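You operate a simulated robot arm through the tools that you are given. There is no shell and no other tool.

The job below is to be done with a simulated two-armed robot. You get a single attempt, and the scene is never put back.

## Task
Stir the small beaker on low till its oil film is gone, then tip it into the empty one.
Fine: the empty one beside the stir plate; stir dial off first; put the beaker back on the plate. Set down upright: small beaker.

The check looks at the end state, three seconds after you hand in, the way a careful person would. Anything else that was tipped, shoved, dropped, spilled or broken makes it a failure.

## Robot
Two 7-joint arms with fingered hands on one trunk that stands fixed in place. Base frame: the origin is at the foot of the trunk, x ahead of it, y to its left, z up; the work surface is at about z = 0.8. Readings come in m, rad, newtons and seconds.
The left shoulder is at [0.099, 0.128, 1.086], the right one opposite. Payload 5 kg a hand.
The tool frame of a hand sits at the grasp point between the pads (the TCP): z along the fingers, y along the line on which they close. The tips reach 0.037 m beyond it. The gripper opens to 0.124 m. The gripper's body begins 0.043 m behind the TCP. The gripper is a hand of 3 fingers: y runs from the thumb to the fingers, the wrist lies at [-0.021, -0.116, -0.203] in the tool frame.
Orientation is that of the tool frame in the base frame, as [roll, pitch, yaw] about the fixed x, y, z axes, in that order (R = Rz(yaw) Ry(pitch) Rx(roll)). With the fingers straight down and the wrist toward the robot, the tool's x, y and z point along [0, 1, 0], [1, 0, 0] and [0, 0, -1] of the base frame.

## Interface
- The arms move only by the tool servo_tool. It takes "left_rows", "right_rows" or both (then of equal length, played together; a hand with none holds still); each is a list of rows, each an object of numbers (a shift or turn left out is 0): "dx", "dy", "dz": the shift along the tool's x, y, z in units of 150 mm (1.0 is 150 mm); "ax", "ay", "az": the turn, a rotation vector about the tool's x, y, z in units of 90 degrees (1.0 is 90 degrees). In form: [{"dx": .., "dy": .., "dz": .., "ax": .., "ay": .., "az": ..}, ...]. A call has 1 to 20 rows; each row is the pose to reach, as a shift and turn from the pose commanded when the call began, along the tool's axes at that moment. A call with a number of a shift or a turn outside -1 to 1 is refused whole. Each row takes 0.2 s and may step no farther than 0.05 m and 0.15 rad from the row before; otherwise, the whole call is refused. Where a pose cannot be reached the arm comes as near as it can. A force on the tool above 40 N (or 10 N above the force at the start of the call, whichever is more), or a blocked arm, ends the call early, and 0.2 s more pass. In this call time passes only in rows, and 0.2 s behind the last. It gives the time, the measured TCP pose, the force on the tool (base axes), the opening and the grip force at its end, in the units of the frame above (readings bear some noise), with the torque about the TCP (base axes, N m) and any sound that the robot's microphone picked up.
- Cameras (640 x 400 px; columns grow to the right, rows downward): "scene" is now at [0.2534, -0.0516, 1.2638]; the picture's right is [-0.55, -0.83, 0.00], its down [-0.35, 0.23, -0.91] and it looks along [0.76, -0.50, -0.42] (base axes); focal length 304 px, centre (320, 200). "left" rides on the left gripper at [-0.072, -0.104, -0.154] in its tool frame; the picture's right is [-0.83, -0.26, 0.49], its down [0.51, -0.72, 0.47] and it looks along [0.23, 0.64, 0.73] (tool axes); focal length 243 px, centre (320, 200). "right" rides on the right gripper at [0.072, -0.104, -0.154] in its tool frame; the picture's right is [-0.83, 0.26, -0.49], its down [-0.51, -0.72, 0.47] and it looks along [-0.23, 0.64, 0.73] (tool axes); focal length 243 px, centre (320, 200). There is no depth. A picture from a camera that has moved, and an enlarged one, comes with that camera's place and axes in the base frame and with its lens.
- camera(camera): a new picture of that camera. It takes no simulated time.
- lift_body(by): slides the trunk up (or, below 0, down) by that many m; the arms and the scene camera ride with it, the base frame stays. It gives what a move gives, with no picture.
- move_fingers(index, middle, thumb_bend, thumb_turn, hand): sets how far each is bent, from 0 (flat) to 1 (curled in); at 0.3 the hand is open as for a grip, at 0.7 the pads meet at the TCP. One left out holds its place. A second passes; each finger stops where it meets its share of the squeeze, and holds until it gets a number again. It is the only way to open and close the hand. It gives what a move gives, with no picture; readings hold the bend of each and the force on the fingers (four entries, about 0 where the hand has none), thumb and palm. thumb_turn goes from beside the hand (0) to across from the fingers (1), as for a grip.
- pan_tilt(pan, tilt): turns the head with the scene camera to pan (to the left, within 1.396 rad either way) and tilt (down, from -0.506 to 1.204), counted from straight ahead of the robot. It gives what a move gives.
- zoom(camera, box): a new picture of the part [left, top, right, bottom] of that camera's present view, enlarged. It takes no simulated time.
- finish_job(): hands the job in; it is judged then, once.

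Nothing tells you positions but the pictures and the camera data. Unless the task says otherwise, let go and move clear before handing in.

The tools are called after "Emit:" by a JSON object that holds its "name" and its "arguments". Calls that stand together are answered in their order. servo_tool: Moves the arms, as the interface text tells. Its arguments: {"type":"object","properties":{"left_rows":{"type":"array","items":{"type":"object","properties":{"dx":{"type":"number"},"dy":{"type":"number"},"dz":{"type":"number"},"ax":{"type":"number"},"ay":{"type":"number"},"az":{"type":"number"}}}},"right_rows":{"type":"array","items":{"type":"object","properties":{"dx":{"type":"number"},"dy":{"type":"number"},"dz":{"type":"number"},"ax":{"type":"number"},"ay":{"type":"number"},"az":{"type":"number"}}}}},"required":[]} The other tools are called the same way: lift_body (by) slides the trunk up or down; move_fingers (index, middle, thumb_bend, thumb_turn, hand) moves the fingers one by one; pan_tilt (pan, tilt) turns the head that bears the scene camera; camera (camera) takes a picture; zoom (camera, box) takes an enlarged picture of a part of a camera's view; finish_job () hands the job in.

At the start:

```text
time_s: 0.0
left_eef_pos: [0.7038, -0.1299, 1.1532]
left_tool_rot: [-3.142, 0.001, 1.571]
left_contact_force: [0.2, -0.6, -0.4]
left_ft_torque: [0.02, -0.04, -0.01]
left_finger_gap: 0.1238
left_finger_force: 0.0
left_shape: jaw
left_bend: [0.3, 0.3, 0.3, 0.98]
left_finger forces: [0.1, 0.0, 0.0, 0.0, 0.0, 0.0]
right_eef_pos: [0.5298, -0.6155, 1.1089]
right_tool_rot: [3.141, -0.002, 1.572]
right_contact_force: [-0.6, -0.4, 0.1]
right_ft_torque: [-0.02, 0.01, 0.03]
right_finger_gap: 0.1235
right_finger_force: 0.0
right_shape: jaw
right_bend: [0.3, 0.3, 0.3, 0.98]
right_finger forces: [0.0, 0.0, 0.0, 0.0, 0.0, 0.0]
trunk travel left (down, up): [-0.275, 0.288]
head pan, tilt: [-0.588, 0.433]
```

scene: 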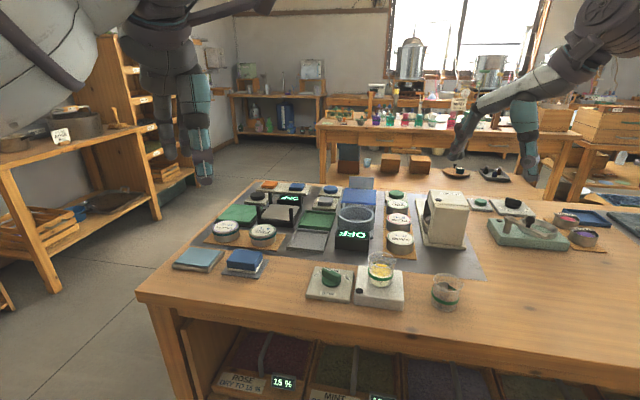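
right: 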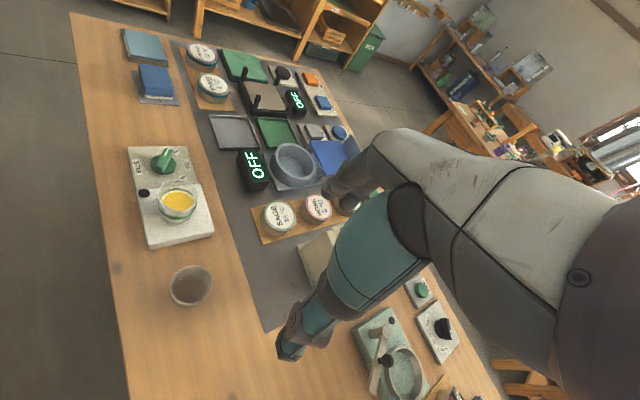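
left: 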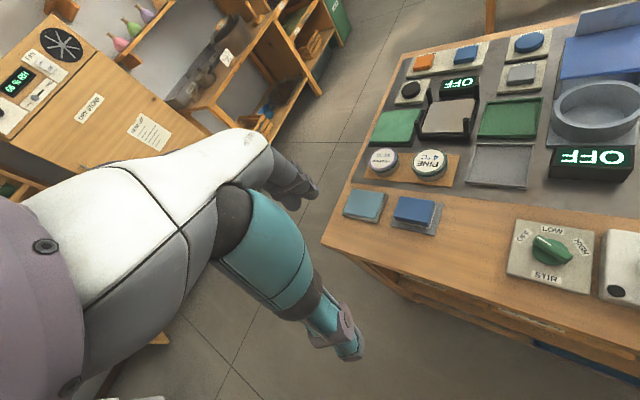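

I see the stir plate with the yellow-filled small beaker, its dial (OFF/LOW/HIGH) to the left, and an empty beaker to the right of the plate. I'll look closer before moving anything.

Emit:
{"name": "zoom", "arguments": {"camera": "scene", "box": [280, 230, 480, 355]}}

Emit:
{"name": "zoom", "arguments": {"camera": "right", "box": [100, 130, 260, 330]}}

Emit:
{"name": "zoom", "arguments": {"camera": "left", "box": [480, 200, 640, 300]}}

```text
3.20 times, centred on (380, 292) of scene
camera zoom: at [0.2534, -0.0516, 1.2638], right [-0.55, -0.83, 0.0], down [-0.35, 0.23, -0.91], along [0.76, -0.5, -0.42], focal length 973 px, centre (128, -96)
```

zoom: 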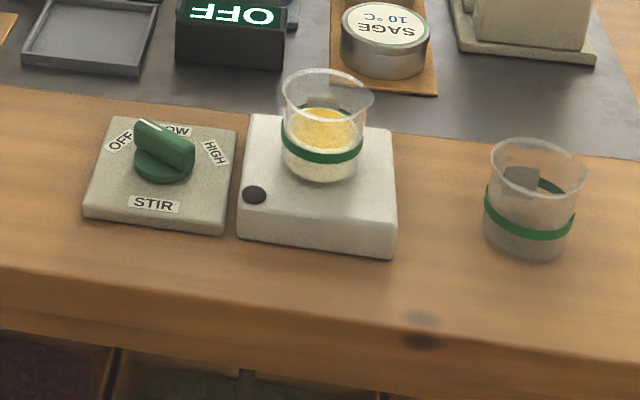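

```text
2.00 times, centred on (180, 230) of right
camera zoom: at [0.4261, -0.5439, 1.2625], right [0.26, -0.83, 0.49], down [-0.72, -0.51, -0.47], along [0.64, -0.23, -0.73], focal length 485 px, centre (600, 140)
```

zoom: 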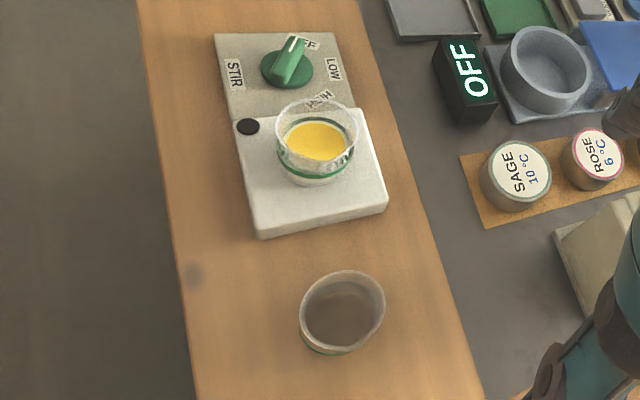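

```text
4.00 times, centred on (560, 250) of left
camera zoom: at [0.5984, -0.2035, 1.3066], right [-0.26, -0.83, -0.49], down [-0.72, 0.51, -0.47], along [0.64, 0.23, -0.73], focal length 970 px, centre (-640, 0)
```

zoom: 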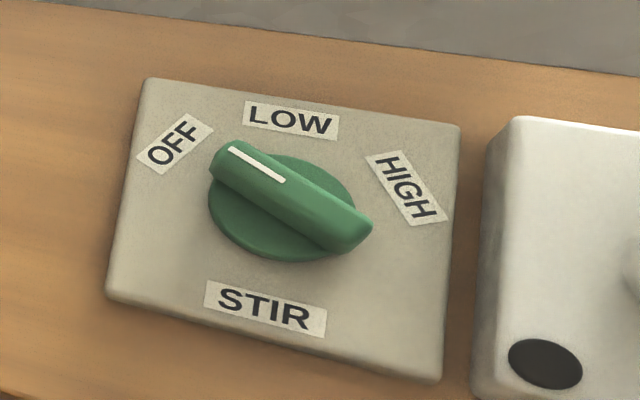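

The table is turned about 45° to the robot. I put the dial near (0.689, -0.375), the small beaker at (0.614, -0.444) with its rim at z≈0.89, and the empty one at (0.514, -0.533). Next I'll check the shape of the hands.

Emit:
{"name": "zoom", "arguments": {"camera": "scene", "box": [420, 0, 640, 200]}}

Emit:
{"name": "zoom", "arguments": {"camera": "scene", "box": [60, 0, 280, 200]}}

Emit:
{"name": "zoom", "arguments": {"camera": "right", "box": [120, 140, 240, 240]}}

```text
2.00 times, centred on (530, 100) of scene
camera zoom: at [0.2534, -0.0516, 1.2638], right [-0.55, -0.83, 0.0], down [-0.35, 0.23, -0.91], along [0.76, -0.5, -0.42], focal length 608 px, centre (-100, 400)
```

zoom: 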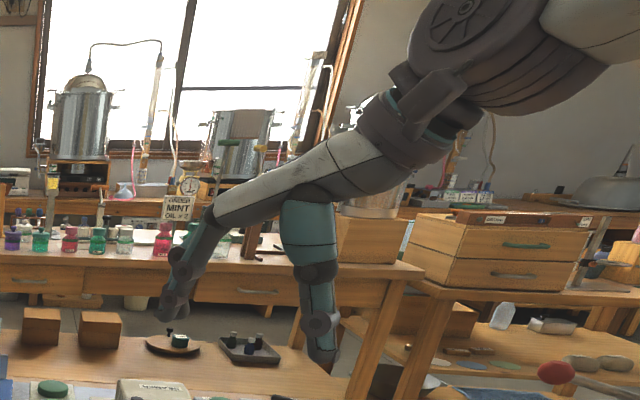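

```text
2.00 times, centred on (170, 100) of scene
camera zoom: at [0.2534, -0.0516, 1.2638], right [-0.55, -0.83, 0.0], down [-0.35, 0.23, -0.91], along [0.76, -0.5, -0.42], focal length 608 px, centre (620, 400)
```

zoom: 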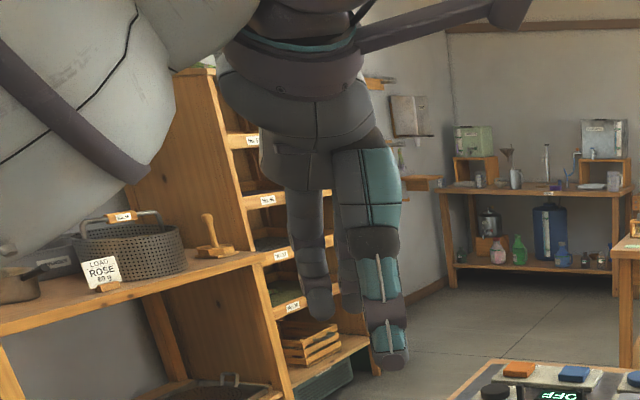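

```text
4.00 times, centred on (180, 190) of right
camera zoom: at [0.4261, -0.5439, 1.2625], right [0.26, -0.83, 0.49], down [-0.72, -0.51, -0.47], along [0.64, -0.23, -0.73], focal length 970 px, centre (880, 240)
```

zoom: 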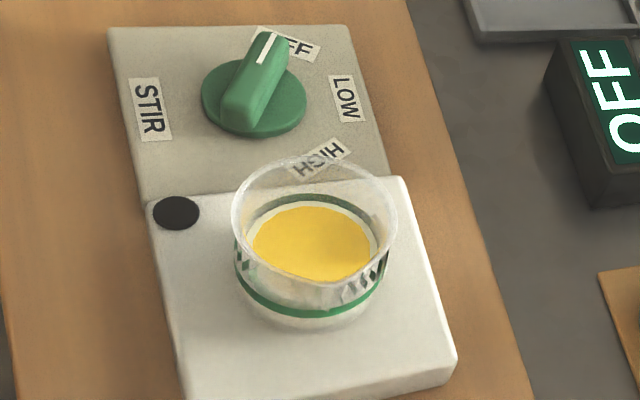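

Both hands have two fingers opposite a thumb. I plan to turn the dial with a left fingertip and do the beaker with the right hand, palm sideways and pouring to the table's left. First I'll bring the left hand over the dial, turned to face the table squarely.

Emit:
{"name": "servo_tool", "arguments": {"left_rows": [{"dx": -0.1, "dz": 0.05, "az": 0.07}, {"dx": -0.25, "dz": 0.12, "az": 0.15}, {"dx": -0.4, "dz": 0.2, "az": 0.23}, {"dx": -0.55, "dz": 0.27, "az": 0.31}, {"dx": -0.7, "dz": 0.34, "az": 0.39}, {"dx": -0.8, "dz": 0.4, "az": 0.46}, {"dx": -0.85, "dz": 0.4, "az": 0.5}]}}

Emit:
{"name": "move_fingers", "arguments": {"hand": "left", "index": 0.7, "middle": 0.7, "thumb_bend": 0.7, "thumb_turn": 1}}

Emit:
{"name": "camera", "arguments": {"camera": "scene"}}

Emit:
{"name": "camera", "arguments": {"camera": "left"}}

Emit:
{"name": "camera", "arguments": {"camera": "right"}}

```text
time_s: 1.6
left_eef_pos: [0.7021, -0.2573, 1.0922]
left_tool_rot: [-3.141, -0.001, 0.786]
left_contact_force: [-0.1, -0.2, -0.6]
left_ft_torque: [-0.01, 0.0, -0.02]
left_finger_gap: 0.1236
left_finger_force: 0.0
left_shape: jaw
left_bend: [0.3, 0.3, 0.3, 0.98]
left_finger forces: [0.1, 0.0, 0.0, 0.0, 0.1, 0.0]
right_eef_pos: [0.5297, -0.6148, 1.1088]
right_tool_rot: [3.141, 0.0, 1.572]
right_contact_force: [-0.2, -0.7, 0.6]
right_ft_torque: [0.02, -0.01, 0.01]
right_finger_gap: 0.1239
right_finger_force: 0.2
right_shape: jaw
right_bend: [0.3, 0.3, 0.3, 0.98]
right_finger forces: [0.0, 0.0, 0.0, 0.0, 0.0, 0.1]
trunk travel left (down, up): [-0.275, 0.288]
head pan, tilt: [-0.588, 0.433]
```

```text
time_s: 2.6
left_eef_pos: [0.7016, -0.2578, 1.0943]
left_tool_rot: [-3.14, -0.001, 0.784]
left_contact_force: [0.3, 0.0, -0.3]
left_ft_torque: [0.02, 0.03, -0.01]
left_finger_gap: 0.0079
left_finger_force: 0.0
left_shape: fingers
left_bend: [0.7, 0.7, 0.7, 1.0]
left_finger forces: [0.0, 0.0, 0.0, 0.1, 0.1, 0.0]
right_eef_pos: [0.5311, -0.6159, 1.1093]
right_tool_rot: [-3.141, 0.0, 1.571]
right_contact_force: [-0.3, -0.3, 0.5]
right_ft_torque: [-0.01, 0.04, -0.01]
right_finger_gap: 0.1235
right_finger_force: 0.1
right_shape: jaw
right_bend: [0.3, 0.3, 0.3, 0.98]
right_finger forces: [0.0, 0.1, 0.0, 0.0, 0.0, 0.1]
trunk travel left (down, up): [-0.275, 0.288]
head pan, tilt: [-0.588, 0.433]
```

```text
taken
camera scene: at [0.2534, -0.0516, 1.2638], right [-0.55, -0.83, 0.0], down [-0.35, 0.23, -0.91], along [0.76, -0.5, -0.42], focal length 304 px, centre (320, 200)
```

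scene: 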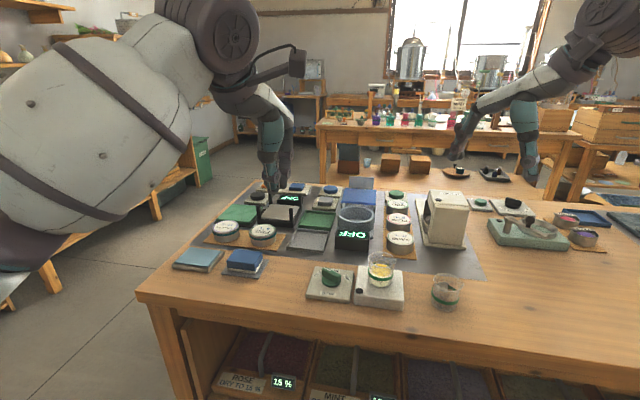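

```text
taken
camera left: at [0.5765, -0.2364, 1.2462], right [-0.77, -0.4, -0.49], down [-0.15, 0.87, -0.47], along [0.62, -0.29, -0.73], focal length 243 px, centre (320, 200)
```

left: 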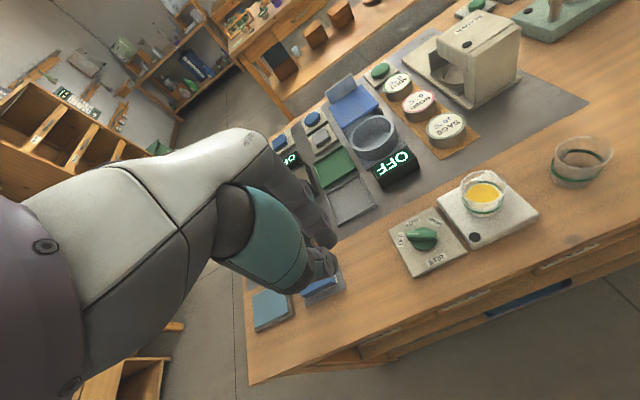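

```text
taken
camera right: at [0.4261, -0.544, 1.2625], right [0.26, -0.83, 0.49], down [-0.72, -0.51, -0.47], along [0.64, -0.23, -0.73], focal length 243 px, centre (320, 200)
```

right: 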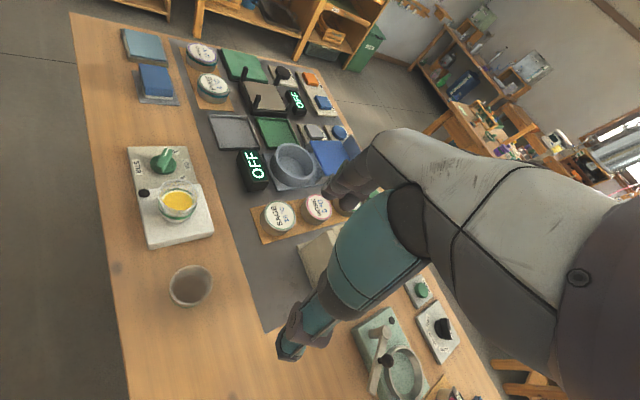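

The left hand is pinched and facing the table. I'll zoom in to see the pinched tip's shape.

Emit:
{"name": "zoom", "arguments": {"camera": "scene", "box": [210, 80, 330, 210]}}

Emit:
{"name": "zoom", "arguments": {"camera": "left", "box": [200, 150, 460, 310]}}

Emit:
{"name": "zoom", "arguments": {"camera": "left", "box": [380, 150, 640, 290]}}

```text
3.08 times, centred on (270, 145) of scene
camera zoom: at [0.2534, -0.0516, 1.2638], right [-0.55, -0.83, 0.0], down [-0.35, 0.23, -0.91], along [0.76, -0.5, -0.42], focal length 936 px, centre (474, 369)
```

zoom: 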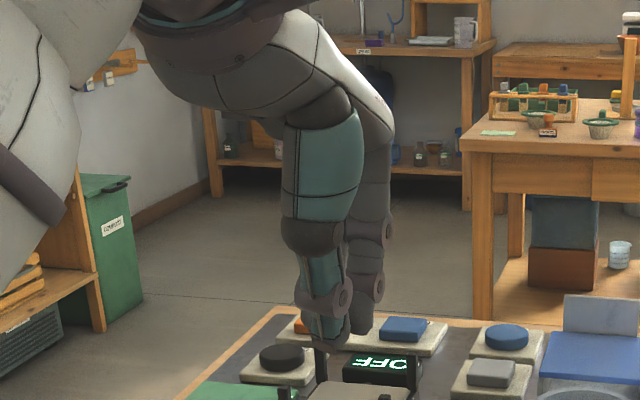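

```text
2.46 times, centred on (330, 230) of left
camera zoom: at [0.5765, -0.2364, 1.2462], right [-0.77, -0.4, -0.49], down [-0.15, 0.87, -0.47], along [0.62, -0.29, -0.73], focal length 597 px, centre (295, 126)
```

zoom: 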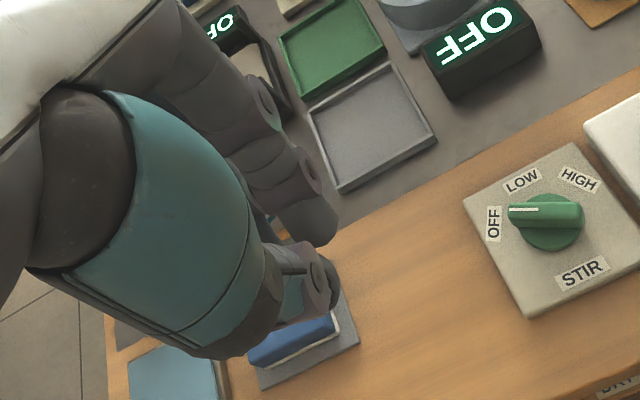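

```text
2.46 times, centred on (510, 220) of left
camera zoom: at [0.5765, -0.2364, 1.2462], right [-0.77, -0.4, -0.49], down [-0.15, 0.87, -0.47], along [0.62, -0.29, -0.73], focal length 597 px, centre (-148, 151)
```

zoom: 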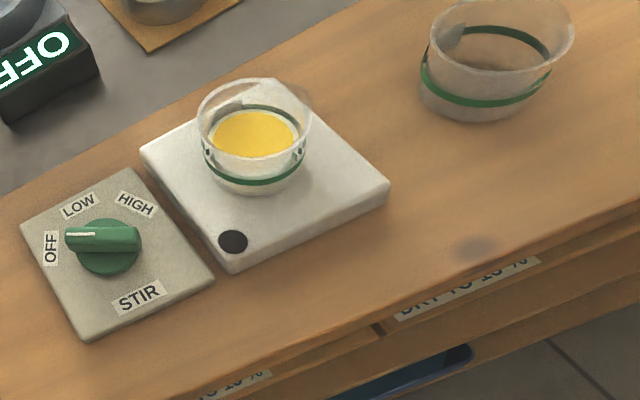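

The pinched tip is fairly wide, about 5 cm across. I'll try one extended finger instead for a slimmer pusher.

Emit:
{"name": "move_fingers", "arguments": {"hand": "left", "index": 0.7, "middle": 0, "thumb_bend": 0, "thumb_turn": 1}}

Emit:
{"name": "zoom", "arguments": {"camera": "scene", "box": [200, 60, 340, 210]}}

Emit:
{"name": "camera", "arguments": {"camera": "left"}}

Emit:
{"name": "zoom", "arguments": {"camera": "right", "box": [60, 0, 240, 150]}}

```text
time_s: 3.6
left_eef_pos: [0.7028, -0.2573, 1.0923]
left_tool_rot: [3.141, 0.0, 0.786]
left_contact_force: [-0.4, 0.0, 0.1]
left_ft_torque: [-0.03, -0.02, 0.01]
left_finger_gap: 0.0924
left_finger_force: 0.1
left_shape: fingers
left_bend: [0.7, 0.0, 0.0, 0.95]
left_finger forces: [0.0, 0.1, 0.0, 0.0, 0.1, 0.0]
right_eef_pos: [0.53, -0.6163, 1.1097]
right_tool_rot: [3.141, -0.001, 1.569]
right_contact_force: [-0.4, 0.2, -0.1]
right_ft_torque: [0.0, -0.02, 0.02]
right_finger_gap: 0.1236
right_finger_force: 0.0
right_shape: jaw
right_bend: [0.3, 0.3, 0.3, 0.98]
right_finger forces: [0.0, 0.0, 0.1, 0.0, 0.1, 0.1]
trunk travel left (down, up): [-0.275, 0.288]
head pan, tilt: [-0.588, 0.433]
```

```text
2.67 times, centred on (270, 135) of scene
camera zoom: at [0.2534, -0.0516, 1.2638], right [-0.55, -0.83, 0.0], down [-0.35, 0.23, -0.91], along [0.76, -0.5, -0.42], focal length 811 px, centre (453, 373)
```

zoom: 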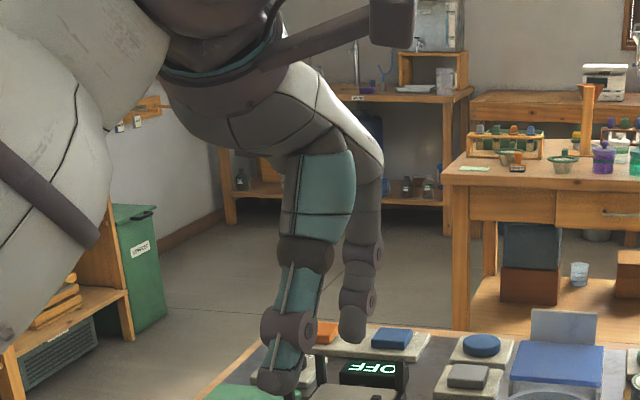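

```text
taken
camera left: at [0.5765, -0.2364, 1.2462], right [-0.77, -0.4, -0.49], down [-0.15, 0.87, -0.47], along [0.62, -0.29, -0.73], focal length 243 px, centre (320, 200)
```

left: 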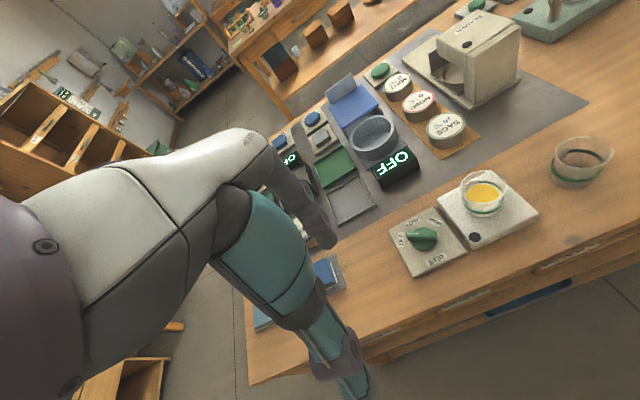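

```text
2.67 times, centred on (150, 75) of right
camera zoom: at [0.4261, -0.5439, 1.2625], right [0.26, -0.83, 0.49], down [-0.72, -0.51, -0.47], along [0.64, -0.23, -0.73], focal length 647 px, centre (773, 533)
```

zoom: 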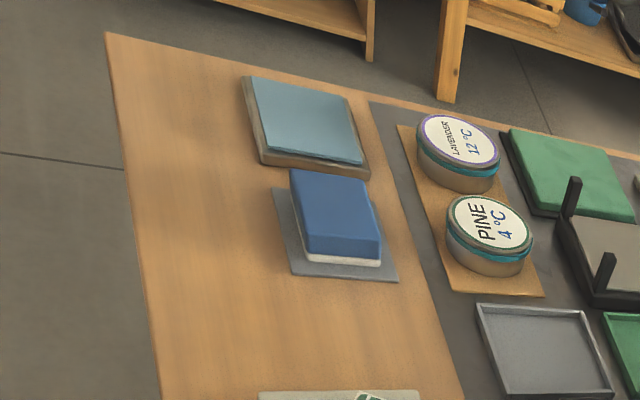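

The thumb makes the best single pusher, so I'll lay the fingers flat and set the thumb at the grasp point.

Emit:
{"name": "move_fingers", "arguments": {"hand": "left", "index": 0, "middle": 0, "thumb_bend": 0.6, "thumb_turn": 1}}

Emit:
{"name": "zoom", "arguments": {"camera": "scene", "box": [200, 60, 340, 210]}}

Emit:
{"name": "camera", "arguments": {"camera": "left"}}

```text
time_s: 4.6
left_eef_pos: [0.7021, -0.2584, 1.0932]
left_tool_rot: [3.141, 0.0, 0.784]
left_contact_force: [1.2, -0.1, 0.0]
left_ft_torque: [0.04, -0.02, -0.02]
left_finger_gap: 0.1357
left_finger_force: 0.0
left_shape: fingers
left_bend: [0.0, 0.0, 0.6, 1.0]
left_finger forces: [0.0, 0.0, 0.0, 0.1, 0.0, 0.0]
right_eef_pos: [0.5308, -0.615, 1.1095]
right_tool_rot: [-3.141, 0.0, 1.571]
right_contact_force: [-1.1, 0.3, 0.1]
right_ft_torque: [0.06, -0.01, -0.01]
right_finger_gap: 0.1238
right_finger_force: 0.1
right_shape: jaw
right_bend: [0.3, 0.3, 0.3, 0.98]
right_finger forces: [0.0, 0.1, 0.0, 0.1, 0.1, 0.1]
trunk travel left (down, up): [-0.275, 0.288]
head pan, tilt: [-0.588, 0.433]
```

```text
2.67 times, centred on (270, 135) of scene
camera zoom: at [0.2534, -0.0516, 1.2638], right [-0.55, -0.83, 0.0], down [-0.35, 0.23, -0.91], along [0.76, -0.5, -0.42], focal length 811 px, centre (453, 373)
```

zoom: 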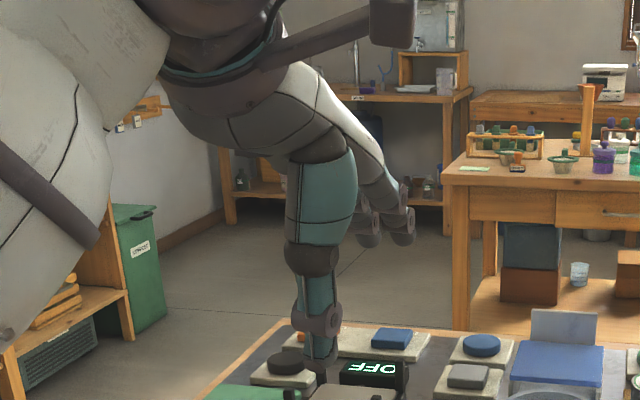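

```text
taken
camera left: at [0.5765, -0.2364, 1.2462], right [-0.77, -0.4, -0.49], down [-0.15, 0.87, -0.47], along [0.62, -0.29, -0.73], focal length 243 px, centre (320, 200)
```

left: 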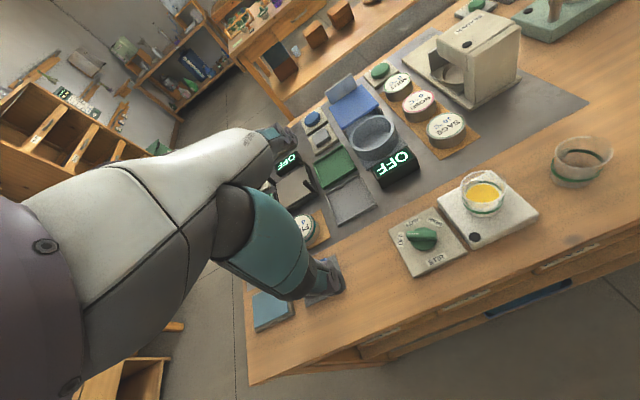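

The thumb tip sits about 3.5 cm back of the TCP and 3.8 cm below it. I'll bring it above the near-left side of the dial and check with the pictures.

Emit:
{"name": "servo_tool", "arguments": {"left_rows": [{"dx": -0.1, "dy": 0.12, "dz": 0.1}, {"dx": -0.2, "dy": 0.25, "dz": 0.25}, {"dx": -0.3, "dy": 0.38, "dz": 0.42}, {"dx": -0.38, "dy": 0.47, "dz": 0.6}, {"dx": -0.408, "dy": 0.493, "dz": 0.75}, {"dx": -0.408, "dy": 0.493, "dz": 0.87}, {"dx": -0.408, "dy": 0.493, "dz": 0.95}]}}

Emit:
{"name": "camera", "arguments": {"camera": "scene"}}

Emit:
{"name": "camera", "arguments": {"camera": "left"}}

Emit:
{"name": "zoom", "arguments": {"camera": "right", "box": [80, 100, 240, 200]}}

Emit:
{"name": "zoom", "arguments": {"camera": "scene", "box": [280, 200, 440, 320]}}

```text
time_s: 6.2
left_eef_pos: [0.7113, -0.3546, 0.9539]
left_tool_rot: [-3.14, 0.0, 0.784]
left_contact_force: [1.5, 0.0, -0.6]
left_ft_torque: [-0.02, 0.03, -0.02]
left_finger_gap: 0.1354
left_finger_force: 0.2
left_shape: fingers
left_bend: [0.0, 0.0, 0.6, 1.0]
left_finger forces: [0.0, 0.0, 0.1, 0.0, 0.0, 0.0]
right_eef_pos: [0.5297, -0.6155, 1.1096]
right_tool_rot: [-3.141, -0.001, 1.571]
right_contact_force: [-0.8, -0.2, 0.4]
right_ft_torque: [-0.01, 0.01, 0.05]
right_finger_gap: 0.1236
right_finger_force: 0.0
right_shape: jaw
right_bend: [0.3, 0.3, 0.3, 0.98]
right_finger forces: [0.0, 0.1, 0.1, 0.0, 0.1, 0.1]
trunk travel left (down, up): [-0.275, 0.288]
head pan, tilt: [-0.588, 0.433]
```

```text
taken
camera scene: at [0.2536, -0.0515, 1.2637], right [-0.55, -0.83, 0.0], down [-0.35, 0.23, -0.91], along [0.75, -0.5, -0.42], focal length 304 px, centre (320, 200)
```

scene: 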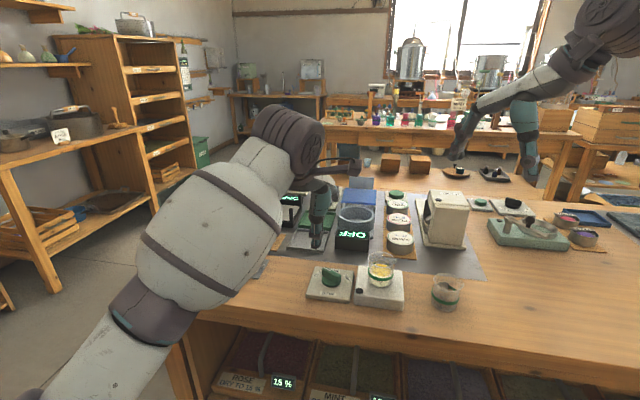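

```text
taken
camera left: at [0.5864, -0.3322, 1.1071], right [-0.77, -0.4, -0.49], down [-0.15, 0.87, -0.47], along [0.62, -0.29, -0.73], focal length 243 px, centre (320, 200)
```

left: 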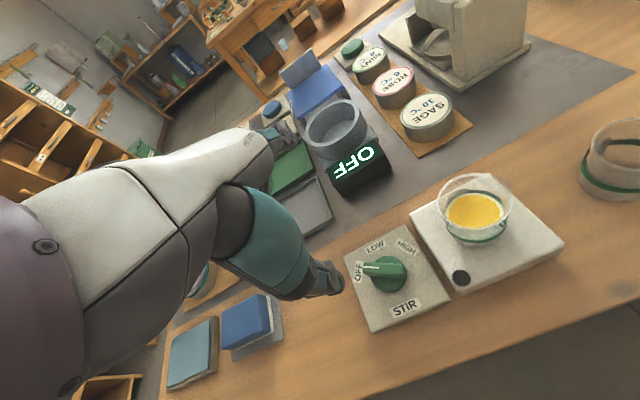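

```text
4.00 times, centred on (160, 150) of right
camera zoom: at [0.4262, -0.5439, 1.2625], right [0.26, -0.83, 0.49], down [-0.72, -0.51, -0.47], along [0.64, -0.23, -0.73], focal length 970 px, centre (960, 400)
```

zoom: 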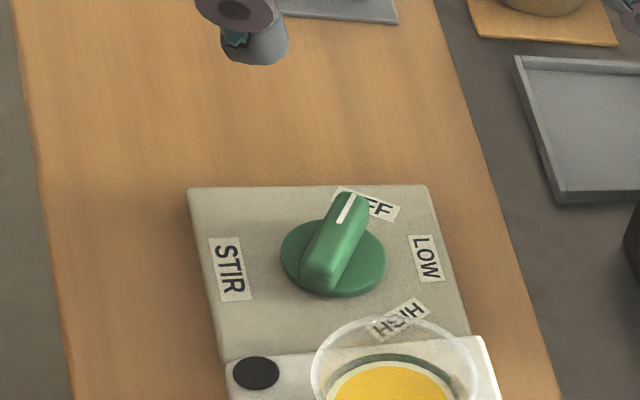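

```text
3.33 times, centred on (360, 260) of scene
camera zoom: at [0.2536, -0.0515, 1.2637], right [-0.55, -0.83, 0.0], down [-0.35, 0.23, -0.91], along [0.75, -0.5, -0.42], focal length 1014 px, centre (187, 0)
```

zoom: 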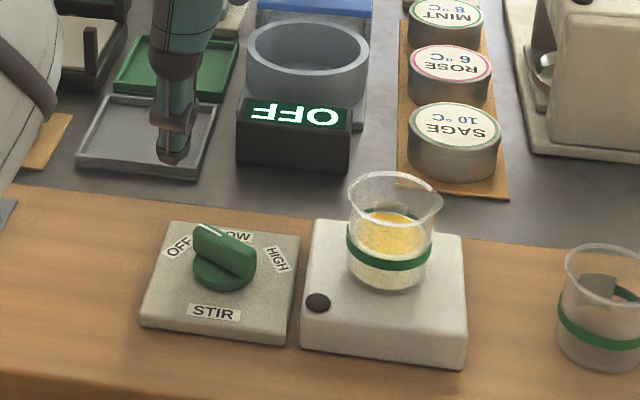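

The tip looks well placed behind and left of the pointer. I'll lower it to bar height without touching anything and check again.

Emit:
{"name": "servo_tool", "arguments": {"left_rows": [{"dz": 0.2}, {"dz": 0.4}, {"dz": 0.52}, {"dz": 0.587}]}}

Emit:
{"name": "camera", "arguments": {"camera": "left"}}

Emit:
{"name": "zoom", "arguments": {"camera": "right", "box": [80, 100, 240, 200]}}

Emit:
{"name": "zoom", "arguments": {"camera": "scene", "box": [280, 200, 440, 320]}}

```text
time_s: 7.2
left_eef_pos: [0.7142, -0.3566, 0.8625]
left_tool_rot: [-3.141, 0.001, 0.785]
left_contact_force: [-0.1, -0.9, 0.2]
left_ft_torque: [0.01, 0.02, -0.06]
left_finger_gap: 0.1355
left_finger_force: 0.1
left_shape: fingers
left_bend: [0.0, 0.0, 0.6, 1.0]
left_finger forces: [0.1, 0.0, 0.1, 0.0, 0.0, 0.0]
right_eef_pos: [0.5308, -0.6148, 1.1088]
right_tool_rot: [3.141, 0.001, 1.57]
right_contact_force: [0.2, -0.3, 1.1]
right_ft_torque: [0.01, -0.03, 0.0]
right_finger_gap: 0.1234
right_finger_force: 0.0
right_shape: jaw
right_bend: [0.3, 0.3, 0.3, 0.98]
right_finger forces: [0.0, 0.0, 0.1, 0.0, 0.1, 0.1]
trunk travel left (down, up): [-0.275, 0.288]
head pan, tilt: [-0.588, 0.433]
```

```text
taken
camera left: at [0.5875, -0.3333, 1.016], right [-0.77, -0.4, -0.49], down [-0.15, 0.87, -0.47], along [0.62, -0.29, -0.73], focal length 243 px, centre (320, 200)
```

left: 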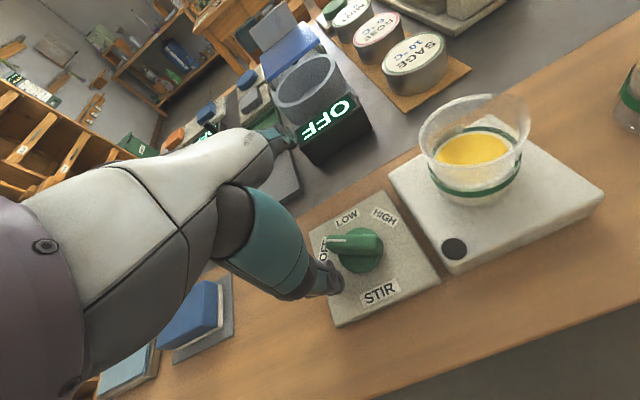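

```text
4.00 times, centred on (160, 150) of right
camera zoom: at [0.4263, -0.5441, 1.2624], right [0.26, -0.83, 0.49], down [-0.72, -0.51, -0.47], along [0.64, -0.23, -0.73], focal length 970 px, centre (960, 400)
```

zoom: 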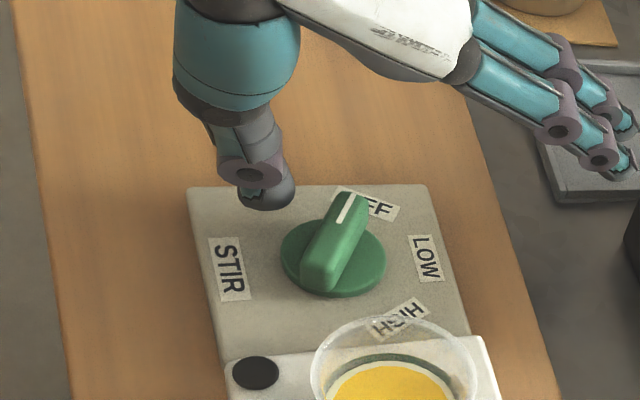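

```text
3.33 times, centred on (360, 260) of scene
camera zoom: at [0.2536, -0.0518, 1.2637], right [-0.55, -0.83, 0.0], down [-0.35, 0.23, -0.91], along [0.75, -0.5, -0.42], focal length 1014 px, centre (187, 0)
```

zoom: 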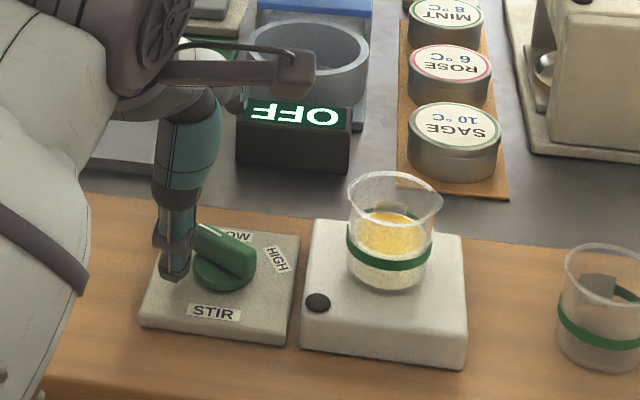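

The tip is at bar height beside the pointer. I'll push gently forward about halfway towards LOW.

Emit:
{"name": "servo_tool", "arguments": {"left_rows": [{"dx": -0.01, "dy": 0.05}, {"dx": -0.02, "dy": 0.1}, {"dx": -0.025, "dy": 0.15}, {"dx": -0.03, "dy": 0.2}]}}

Emit:
{"name": "zoom", "arguments": {"camera": "right", "box": [80, 100, 240, 200]}}

Emit:
{"name": "zoom", "arguments": {"camera": "left", "box": [240, 100, 560, 300]}}

```text
time_s: 8.2
left_eef_pos: [0.7316, -0.377, 0.8638]
left_tool_rot: [-3.141, 0.001, 0.787]
left_contact_force: [-0.8, 0.5, 0.0]
left_ft_torque: [0.02, 0.01, -0.03]
left_finger_gap: 0.137
left_finger_force: 0.4
left_shape: fingers
left_bend: [0.0, 0.0, 0.59, 1.0]
left_finger forces: [0.0, 0.0, 0.1, 0.0, 0.7, 0.0]
right_eef_pos: [0.5311, -0.6152, 1.1096]
right_tool_rot: [3.141, -0.001, 1.571]
right_contact_force: [0.5, -1.0, 0.6]
right_ft_torque: [0.06, 0.03, -0.01]
right_finger_gap: 0.1237
right_finger_force: 0.0
right_shape: jaw
right_bend: [0.3, 0.3, 0.3, 0.98]
right_finger forces: [0.0, 0.1, 0.0, 0.1, 0.0, 0.0]
trunk travel left (down, up): [-0.275, 0.288]
head pan, tilt: [-0.588, 0.433]
```

```text
4.00 times, centred on (160, 150) of right
camera zoom: at [0.4261, -0.5443, 1.2623], right [0.26, -0.83, 0.49], down [-0.72, -0.51, -0.47], along [0.64, -0.23, -0.73], focal length 970 px, centre (960, 400)
```

zoom: 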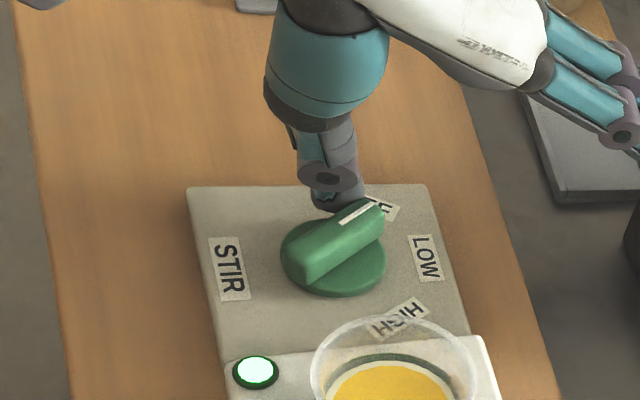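

```text
2.00 times, centred on (400, 200) of left
camera zoom: at [0.6054, -0.3557, 1.0166], right [-0.77, -0.4, -0.49], down [-0.15, 0.87, -0.47], along [0.62, -0.29, -0.73], focal length 485 px, centre (160, 200)
```

zoom: 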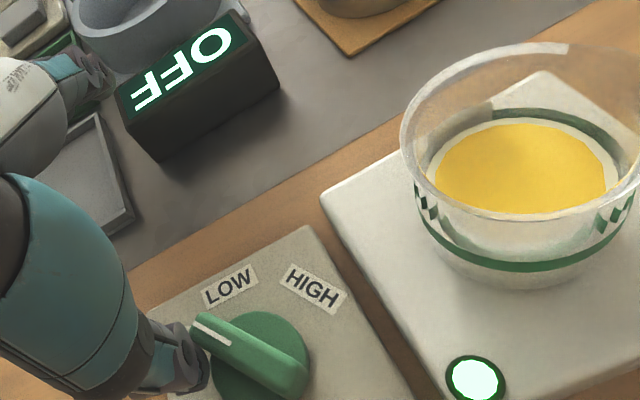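

The plate's lamp is lit, so it has switched on. I'll keep going to bring the pointer right to LOW.

Emit:
{"name": "servo_tool", "arguments": {"left_rows": [{"dx": -0.015, "dy": 0.03}, {"dx": -0.035, "dy": 0.06}, {"dx": -0.055, "dy": 0.085}]}}

Emit:
{"name": "zoom", "arguments": {"camera": "right", "box": [80, 100, 240, 200]}}

Emit:
{"name": "zoom", "arguments": {"camera": "left", "box": [240, 100, 560, 300]}}

```text
time_s: 9.0
left_eef_pos: [0.7352, -0.3929, 0.8625]
left_tool_rot: [3.141, 0.0, 0.787]
left_contact_force: [0.2, 0.9, 0.1]
left_ft_torque: [0.01, 0.02, -0.02]
left_finger_gap: 0.1363
left_finger_force: 0.0
left_shape: fingers
left_bend: [0.0, 0.0, 0.6, 1.0]
left_finger forces: [0.0, 0.0, 0.1, 0.1, 0.5, 0.0]
right_eef_pos: [0.5291, -0.6158, 1.1083]
right_tool_rot: [3.141, 0.002, 1.57]
right_contact_force: [0.4, 0.1, -0.7]
right_ft_torque: [0.01, 0.03, -0.02]
right_finger_gap: 0.1236
right_finger_force: 0.1
right_shape: jaw
right_bend: [0.3, 0.3, 0.3, 0.98]
right_finger forces: [0.1, 0.1, 0.0, 0.1, 0.0, 0.1]
trunk travel left (down, up): [-0.275, 0.288]
head pan, tilt: [-0.588, 0.433]
```

```text
4.00 times, centred on (160, 150) of right
camera zoom: at [0.4261, -0.5441, 1.2624], right [0.26, -0.83, 0.49], down [-0.72, -0.51, -0.47], along [0.64, -0.23, -0.73], focal length 970 px, centre (960, 400)
```

zoom: 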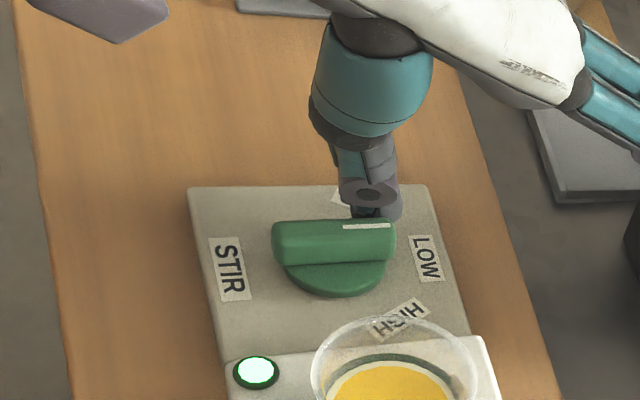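

```text
2.00 times, centred on (400, 200) of left
camera zoom: at [0.6089, -0.3711, 1.0155], right [-0.77, -0.4, -0.49], down [-0.15, 0.87, -0.47], along [0.62, -0.29, -0.73], focal length 485 px, centre (160, 200)
```

zoom: 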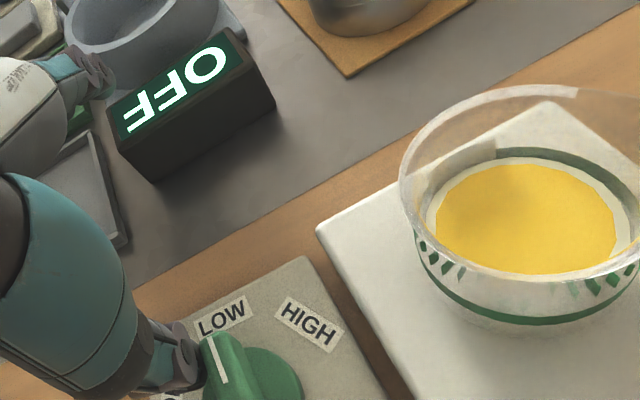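

The bar now points at LOW and the lamp is on. I'll back the thumb off to the left and up, then watch the oil film.

Emit:
{"name": "servo_tool", "arguments": {"left_rows": [{"dx": 0.08, "dy": -0.05}, {"dx": 0.15, "dy": -0.1, "dz": -0.1}, {"dx": 0.15, "dy": -0.1, "dz": -0.35}, {"dx": 0.15, "dy": -0.1, "dz": -0.6}]}}

Emit:
{"name": "zoom", "arguments": {"camera": "right", "box": [100, 120, 240, 240]}}

Emit:
{"name": "zoom", "arguments": {"camera": "left", "box": [300, 100, 620, 300]}}

Emit:
{"name": "zoom", "arguments": {"camera": "scene", "box": [290, 230, 440, 320]}}

```text
time_s: 10.0
left_eef_pos: [0.7372, -0.3648, 0.9569]
left_tool_rot: [3.141, 0.003, 0.788]
left_contact_force: [-0.4, -0.2, 1.0]
left_ft_torque: [-0.01, 0.01, -0.02]
left_finger_gap: 0.1356
left_finger_force: 0.0
left_shape: fingers
left_bend: [0.0, 0.0, 0.6, 1.0]
left_finger forces: [0.0, 0.1, 0.0, 0.0, 0.1, 0.0]
right_eef_pos: [0.5301, -0.6155, 1.1099]
right_tool_rot: [3.141, 0.001, 1.571]
right_contact_force: [0.2, -0.5, 0.3]
right_ft_torque: [-0.04, -0.07, -0.02]
right_finger_gap: 0.1238
right_finger_force: 0.1
right_shape: jaw
right_bend: [0.3, 0.3, 0.3, 0.98]
right_finger forces: [0.1, 0.1, 0.0, 0.1, 0.0, 0.0]
trunk travel left (down, up): [-0.275, 0.288]
head pan, tilt: [-0.588, 0.433]
```

```text
3.33 times, centred on (170, 180) of right
camera zoom: at [0.4255, -0.5437, 1.2628], right [0.26, -0.83, 0.49], down [-0.72, -0.51, -0.47], along [0.64, -0.23, -0.73], focal length 809 px, centre (820, 267)
```

zoom: 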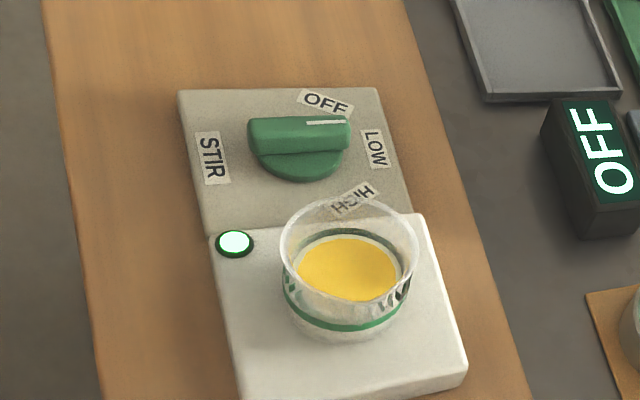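

```text
2.00 times, centred on (460, 200) of left
camera zoom: at [0.6113, -0.3437, 1.1098], right [-0.77, -0.4, -0.49], down [-0.15, 0.87, -0.47], along [0.62, -0.29, -0.73], focal length 485 px, centre (40, 200)
```

zoom: 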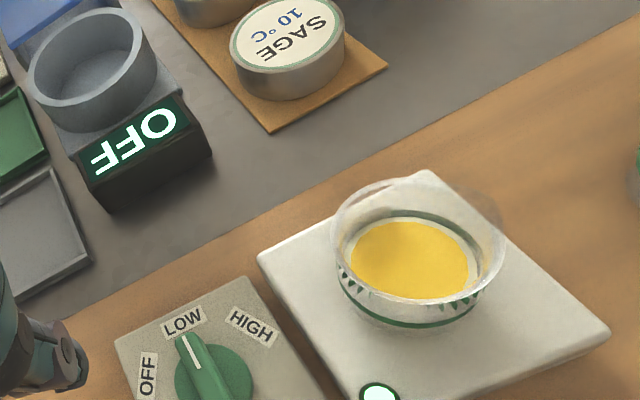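

```text
4.27 times, centred on (365, 275) of scene
camera zoom: at [0.2528, -0.0514, 1.2639], right [-0.55, -0.83, 0.0], down [-0.35, 0.23, -0.91], along [0.76, -0.5, -0.42], focal length 1298 px, centre (128, -120)
```

zoom: 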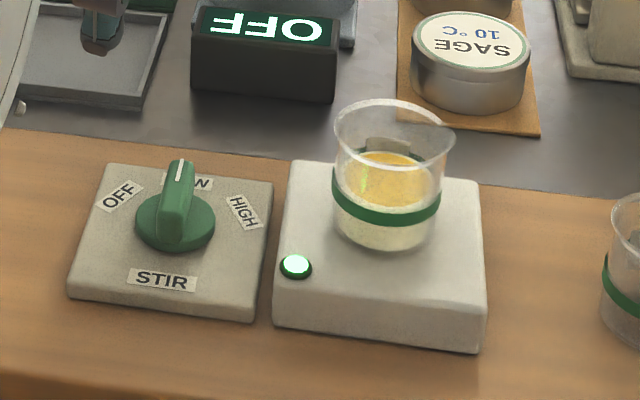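

The dial sits squarely on LOW and the film is still there. While it stirs I'll try the right hand's pour turn in free air, well above the beakers.

Emit:
{"name": "servo_tool", "arguments": {"right_rows": [{"dx": 0.07, "dy": -0.03, "dz": 0.05, "az": 0.08}, {"dx": 0.15, "dy": -0.07, "dz": 0.1, "az": 0.17}, {"dx": 0.22, "dy": -0.1, "dz": 0.16, "az": 0.26}, {"dx": 0.3, "dy": -0.14, "dz": 0.22, "az": 0.34}, {"dx": 0.37, "dy": -0.17, "dz": 0.28, "az": 0.42}, {"dx": 0.43, "dy": -0.2, "dz": 0.33, "az": 0.5}]}}

Emit:
{"name": "servo_tool", "arguments": {"right_rows": [{"ay": -0.09}, {"ay": -0.18}, {"ay": -0.27}, {"ay": -0.36}, {"ay": -0.45}, {"ay": -0.54}, {"ay": -0.63}, {"ay": -0.72}, {"ay": -0.8}]}}

Emit:
{"name": "camera", "arguments": {"camera": "scene"}}

Emit:
{"name": "zoom", "arguments": {"camera": "left", "box": [300, 100, 620, 300]}}

```text
time_s: 11.4
left_eef_pos: [0.7377, -0.3648, 0.9557]
left_tool_rot: [-3.14, 0.003, 0.786]
left_contact_force: [-0.3, 0.3, -0.4]
left_ft_torque: [-0.01, 0.05, -0.01]
left_finger_gap: 0.1358
left_finger_force: 0.1
left_shape: fingers
left_bend: [0.0, 0.0, 0.6, 1.0]
left_finger forces: [0.1, 0.1, 0.0, 0.0, 0.0, 0.0]
right_eef_pos: [0.5222, -0.6907, 0.9031]
right_tool_rot: [3.128, -0.099, 0.841]
right_contact_force: [0.5, 0.0, 0.8]
right_ft_torque: [-0.02, 0.0, 0.02]
right_finger_gap: 0.1238
right_finger_force: 0.0
right_shape: jaw
right_bend: [0.3, 0.3, 0.3, 0.98]
right_finger forces: [0.0, 0.0, 0.0, 0.1, 0.0, 0.0]
right hand out of reach, approached as far as the arm can: row 2, 3, 4, 5, 6
trunk travel left (down, up): [-0.275, 0.288]
head pan, tilt: [-0.588, 0.433]
```

```text
time_s: 13.4
left_eef_pos: [0.7375, -0.3659, 0.9555]
left_tool_rot: [-3.138, -0.001, 0.784]
left_contact_force: [-0.1, -0.1, -0.5]
left_ft_torque: [-0.01, 0.03, 0.02]
left_finger_gap: 0.1355
left_finger_force: 0.1
left_shape: fingers
left_bend: [0.0, 0.0, 0.6, 1.0]
left_finger forces: [0.0, 0.0, 0.0, 0.0, 0.1, 0.0]
right_eef_pos: [0.5219, -0.7026, 0.8981]
right_tool_rot: [3.113, 1.16, 0.816]
right_contact_force: [0.5, 0.3, -0.3]
right_ft_torque: [-0.01, 0.0, 0.0]
right_finger_gap: 0.124
right_finger_force: 0.1
right_shape: jaw
right_bend: [0.3, 0.3, 0.3, 0.97]
right_finger forces: [0.1, 0.0, 0.1, 0.1, 0.0, 0.0]
right hand out of reach, approached as far as the arm can: row 1
trunk travel left (down, up): [-0.275, 0.288]
head pan, tilt: [-0.588, 0.433]
```

```text
taken
camera scene: at [0.2545, -0.0518, 1.2635], right [-0.56, -0.83, 0.0], down [-0.35, 0.23, -0.91], along [0.75, -0.5, -0.42], focal length 304 px, centre (320, 200)
```

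scene: 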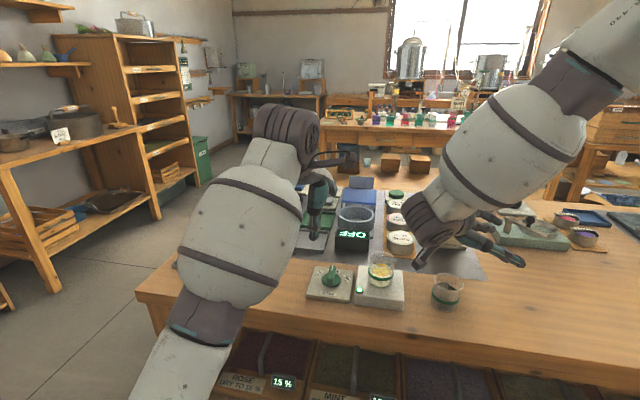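

```text
2.00 times, centred on (460, 200) of left
camera zoom: at [0.6126, -0.3441, 1.1086], right [-0.77, -0.4, -0.49], down [-0.15, 0.87, -0.47], along [0.62, -0.29, -0.73], focal length 485 px, centre (40, 200)
```

zoom: 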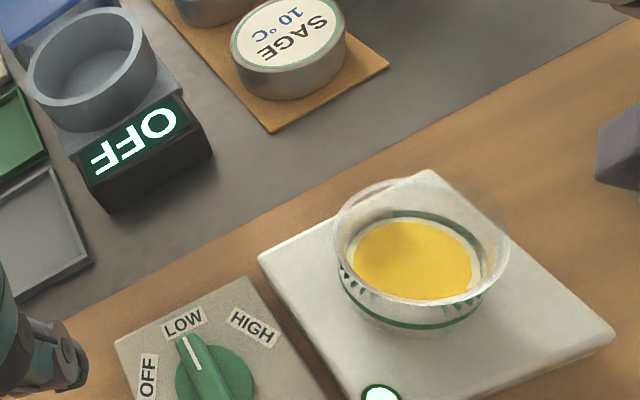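

The right hand strayed because a tool-down pose that high is out of its reach, but nothing was touched, and it can make the pour tilt. I'll raise the trunk so that poses above the table come into range.

Emit:
{"name": "lift_body", "arguments": {"by": 0.15}}

Emit:
{"name": "camera", "arguments": {"camera": "scene"}}

Emit:
{"name": "zoom", "arguments": {"camera": "left", "box": [340, 160, 500, 280]}}

```text
time_s: 15.2
left_eef_pos: [0.7393, -0.367, 1.1009]
left_tool_rot: [-3.139, 0.001, 0.785]
left_contact_force: [0.2, -0.3, -0.3]
left_ft_torque: [-0.01, -0.02, -0.02]
left_finger_gap: 0.1358
left_finger_force: 0.1
left_shape: fingers
left_bend: [0.0, 0.0, 0.6, 1.0]
left_finger forces: [0.1, 0.0, 0.1, 0.0, 0.0, 0.1]
right_eef_pos: [0.5211, -0.7025, 1.0472]
right_tool_rot: [3.111, 1.157, 0.812]
right_contact_force: [1.2, 0.1, -0.1]
right_ft_torque: [0.02, 0.01, -0.03]
right_finger_gap: 0.1238
right_finger_force: 0.0
right_shape: jaw
right_bend: [0.3, 0.3, 0.3, 0.97]
right_finger forces: [0.0, 0.0, 0.0, 0.0, 0.0, 0.1]
trunk travel left (down, up): [-0.425, 0.138]
head pan, tilt: [-0.588, 0.433]
```

```text
taken
camera scene: at [0.2145, -0.0523, 1.4181], right [-0.55, -0.83, 0.0], down [-0.35, 0.23, -0.91], along [0.76, -0.5, -0.42], focal length 304 px, centre (320, 200)
```

scene: 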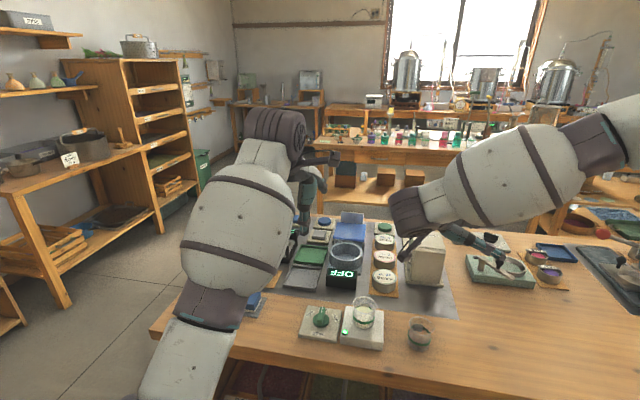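

```text
3.33 times, centred on (420, 220) of left
camera zoom: at [0.6137, -0.345, 1.2552], right [-0.77, -0.4, -0.49], down [-0.15, 0.87, -0.47], along [0.62, -0.29, -0.73], focal length 809 px, centre (-13, 133)
```

zoom: 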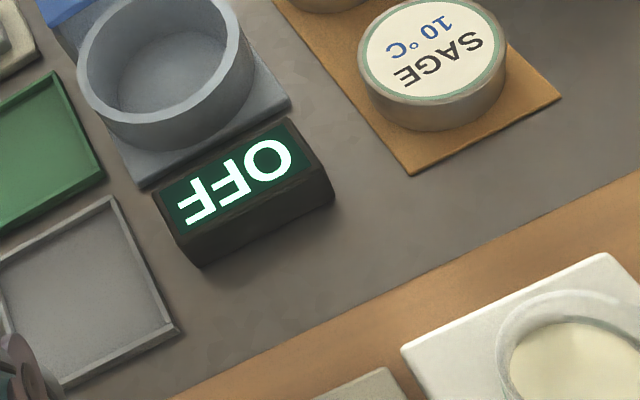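

The beaker now looks pale, with the yellow gone. I'll look closely before switching off.

Emit:
{"name": "zoom", "arguments": {"camera": "scene", "box": [290, 280, 450, 370]}}

Emit:
{"name": "zoom", "arguments": {"camera": "left", "box": [400, 190, 600, 320]}}

```text
4.00 times, centred on (370, 325) of scene
camera zoom: at [0.2145, -0.0523, 1.4181], right [-0.55, -0.83, 0.0], down [-0.35, 0.23, -0.91], along [0.76, -0.5, -0.42], focal length 1216 px, centre (120, -300)
```

zoom: 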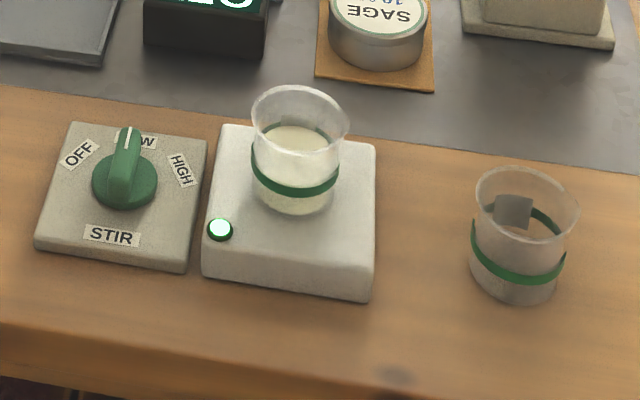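

```text
3.08 times, centred on (500, 255) of left
camera zoom: at [0.6137, -0.345, 1.2552], right [-0.77, -0.4, -0.49], down [-0.15, 0.87, -0.47], along [0.62, -0.29, -0.73], focal length 746 px, centre (-234, 31)
```

zoom: 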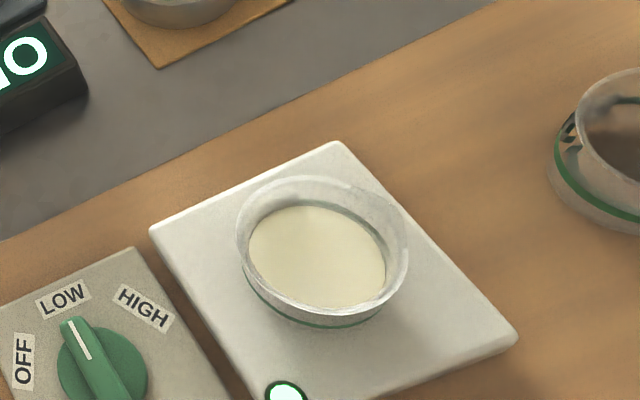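

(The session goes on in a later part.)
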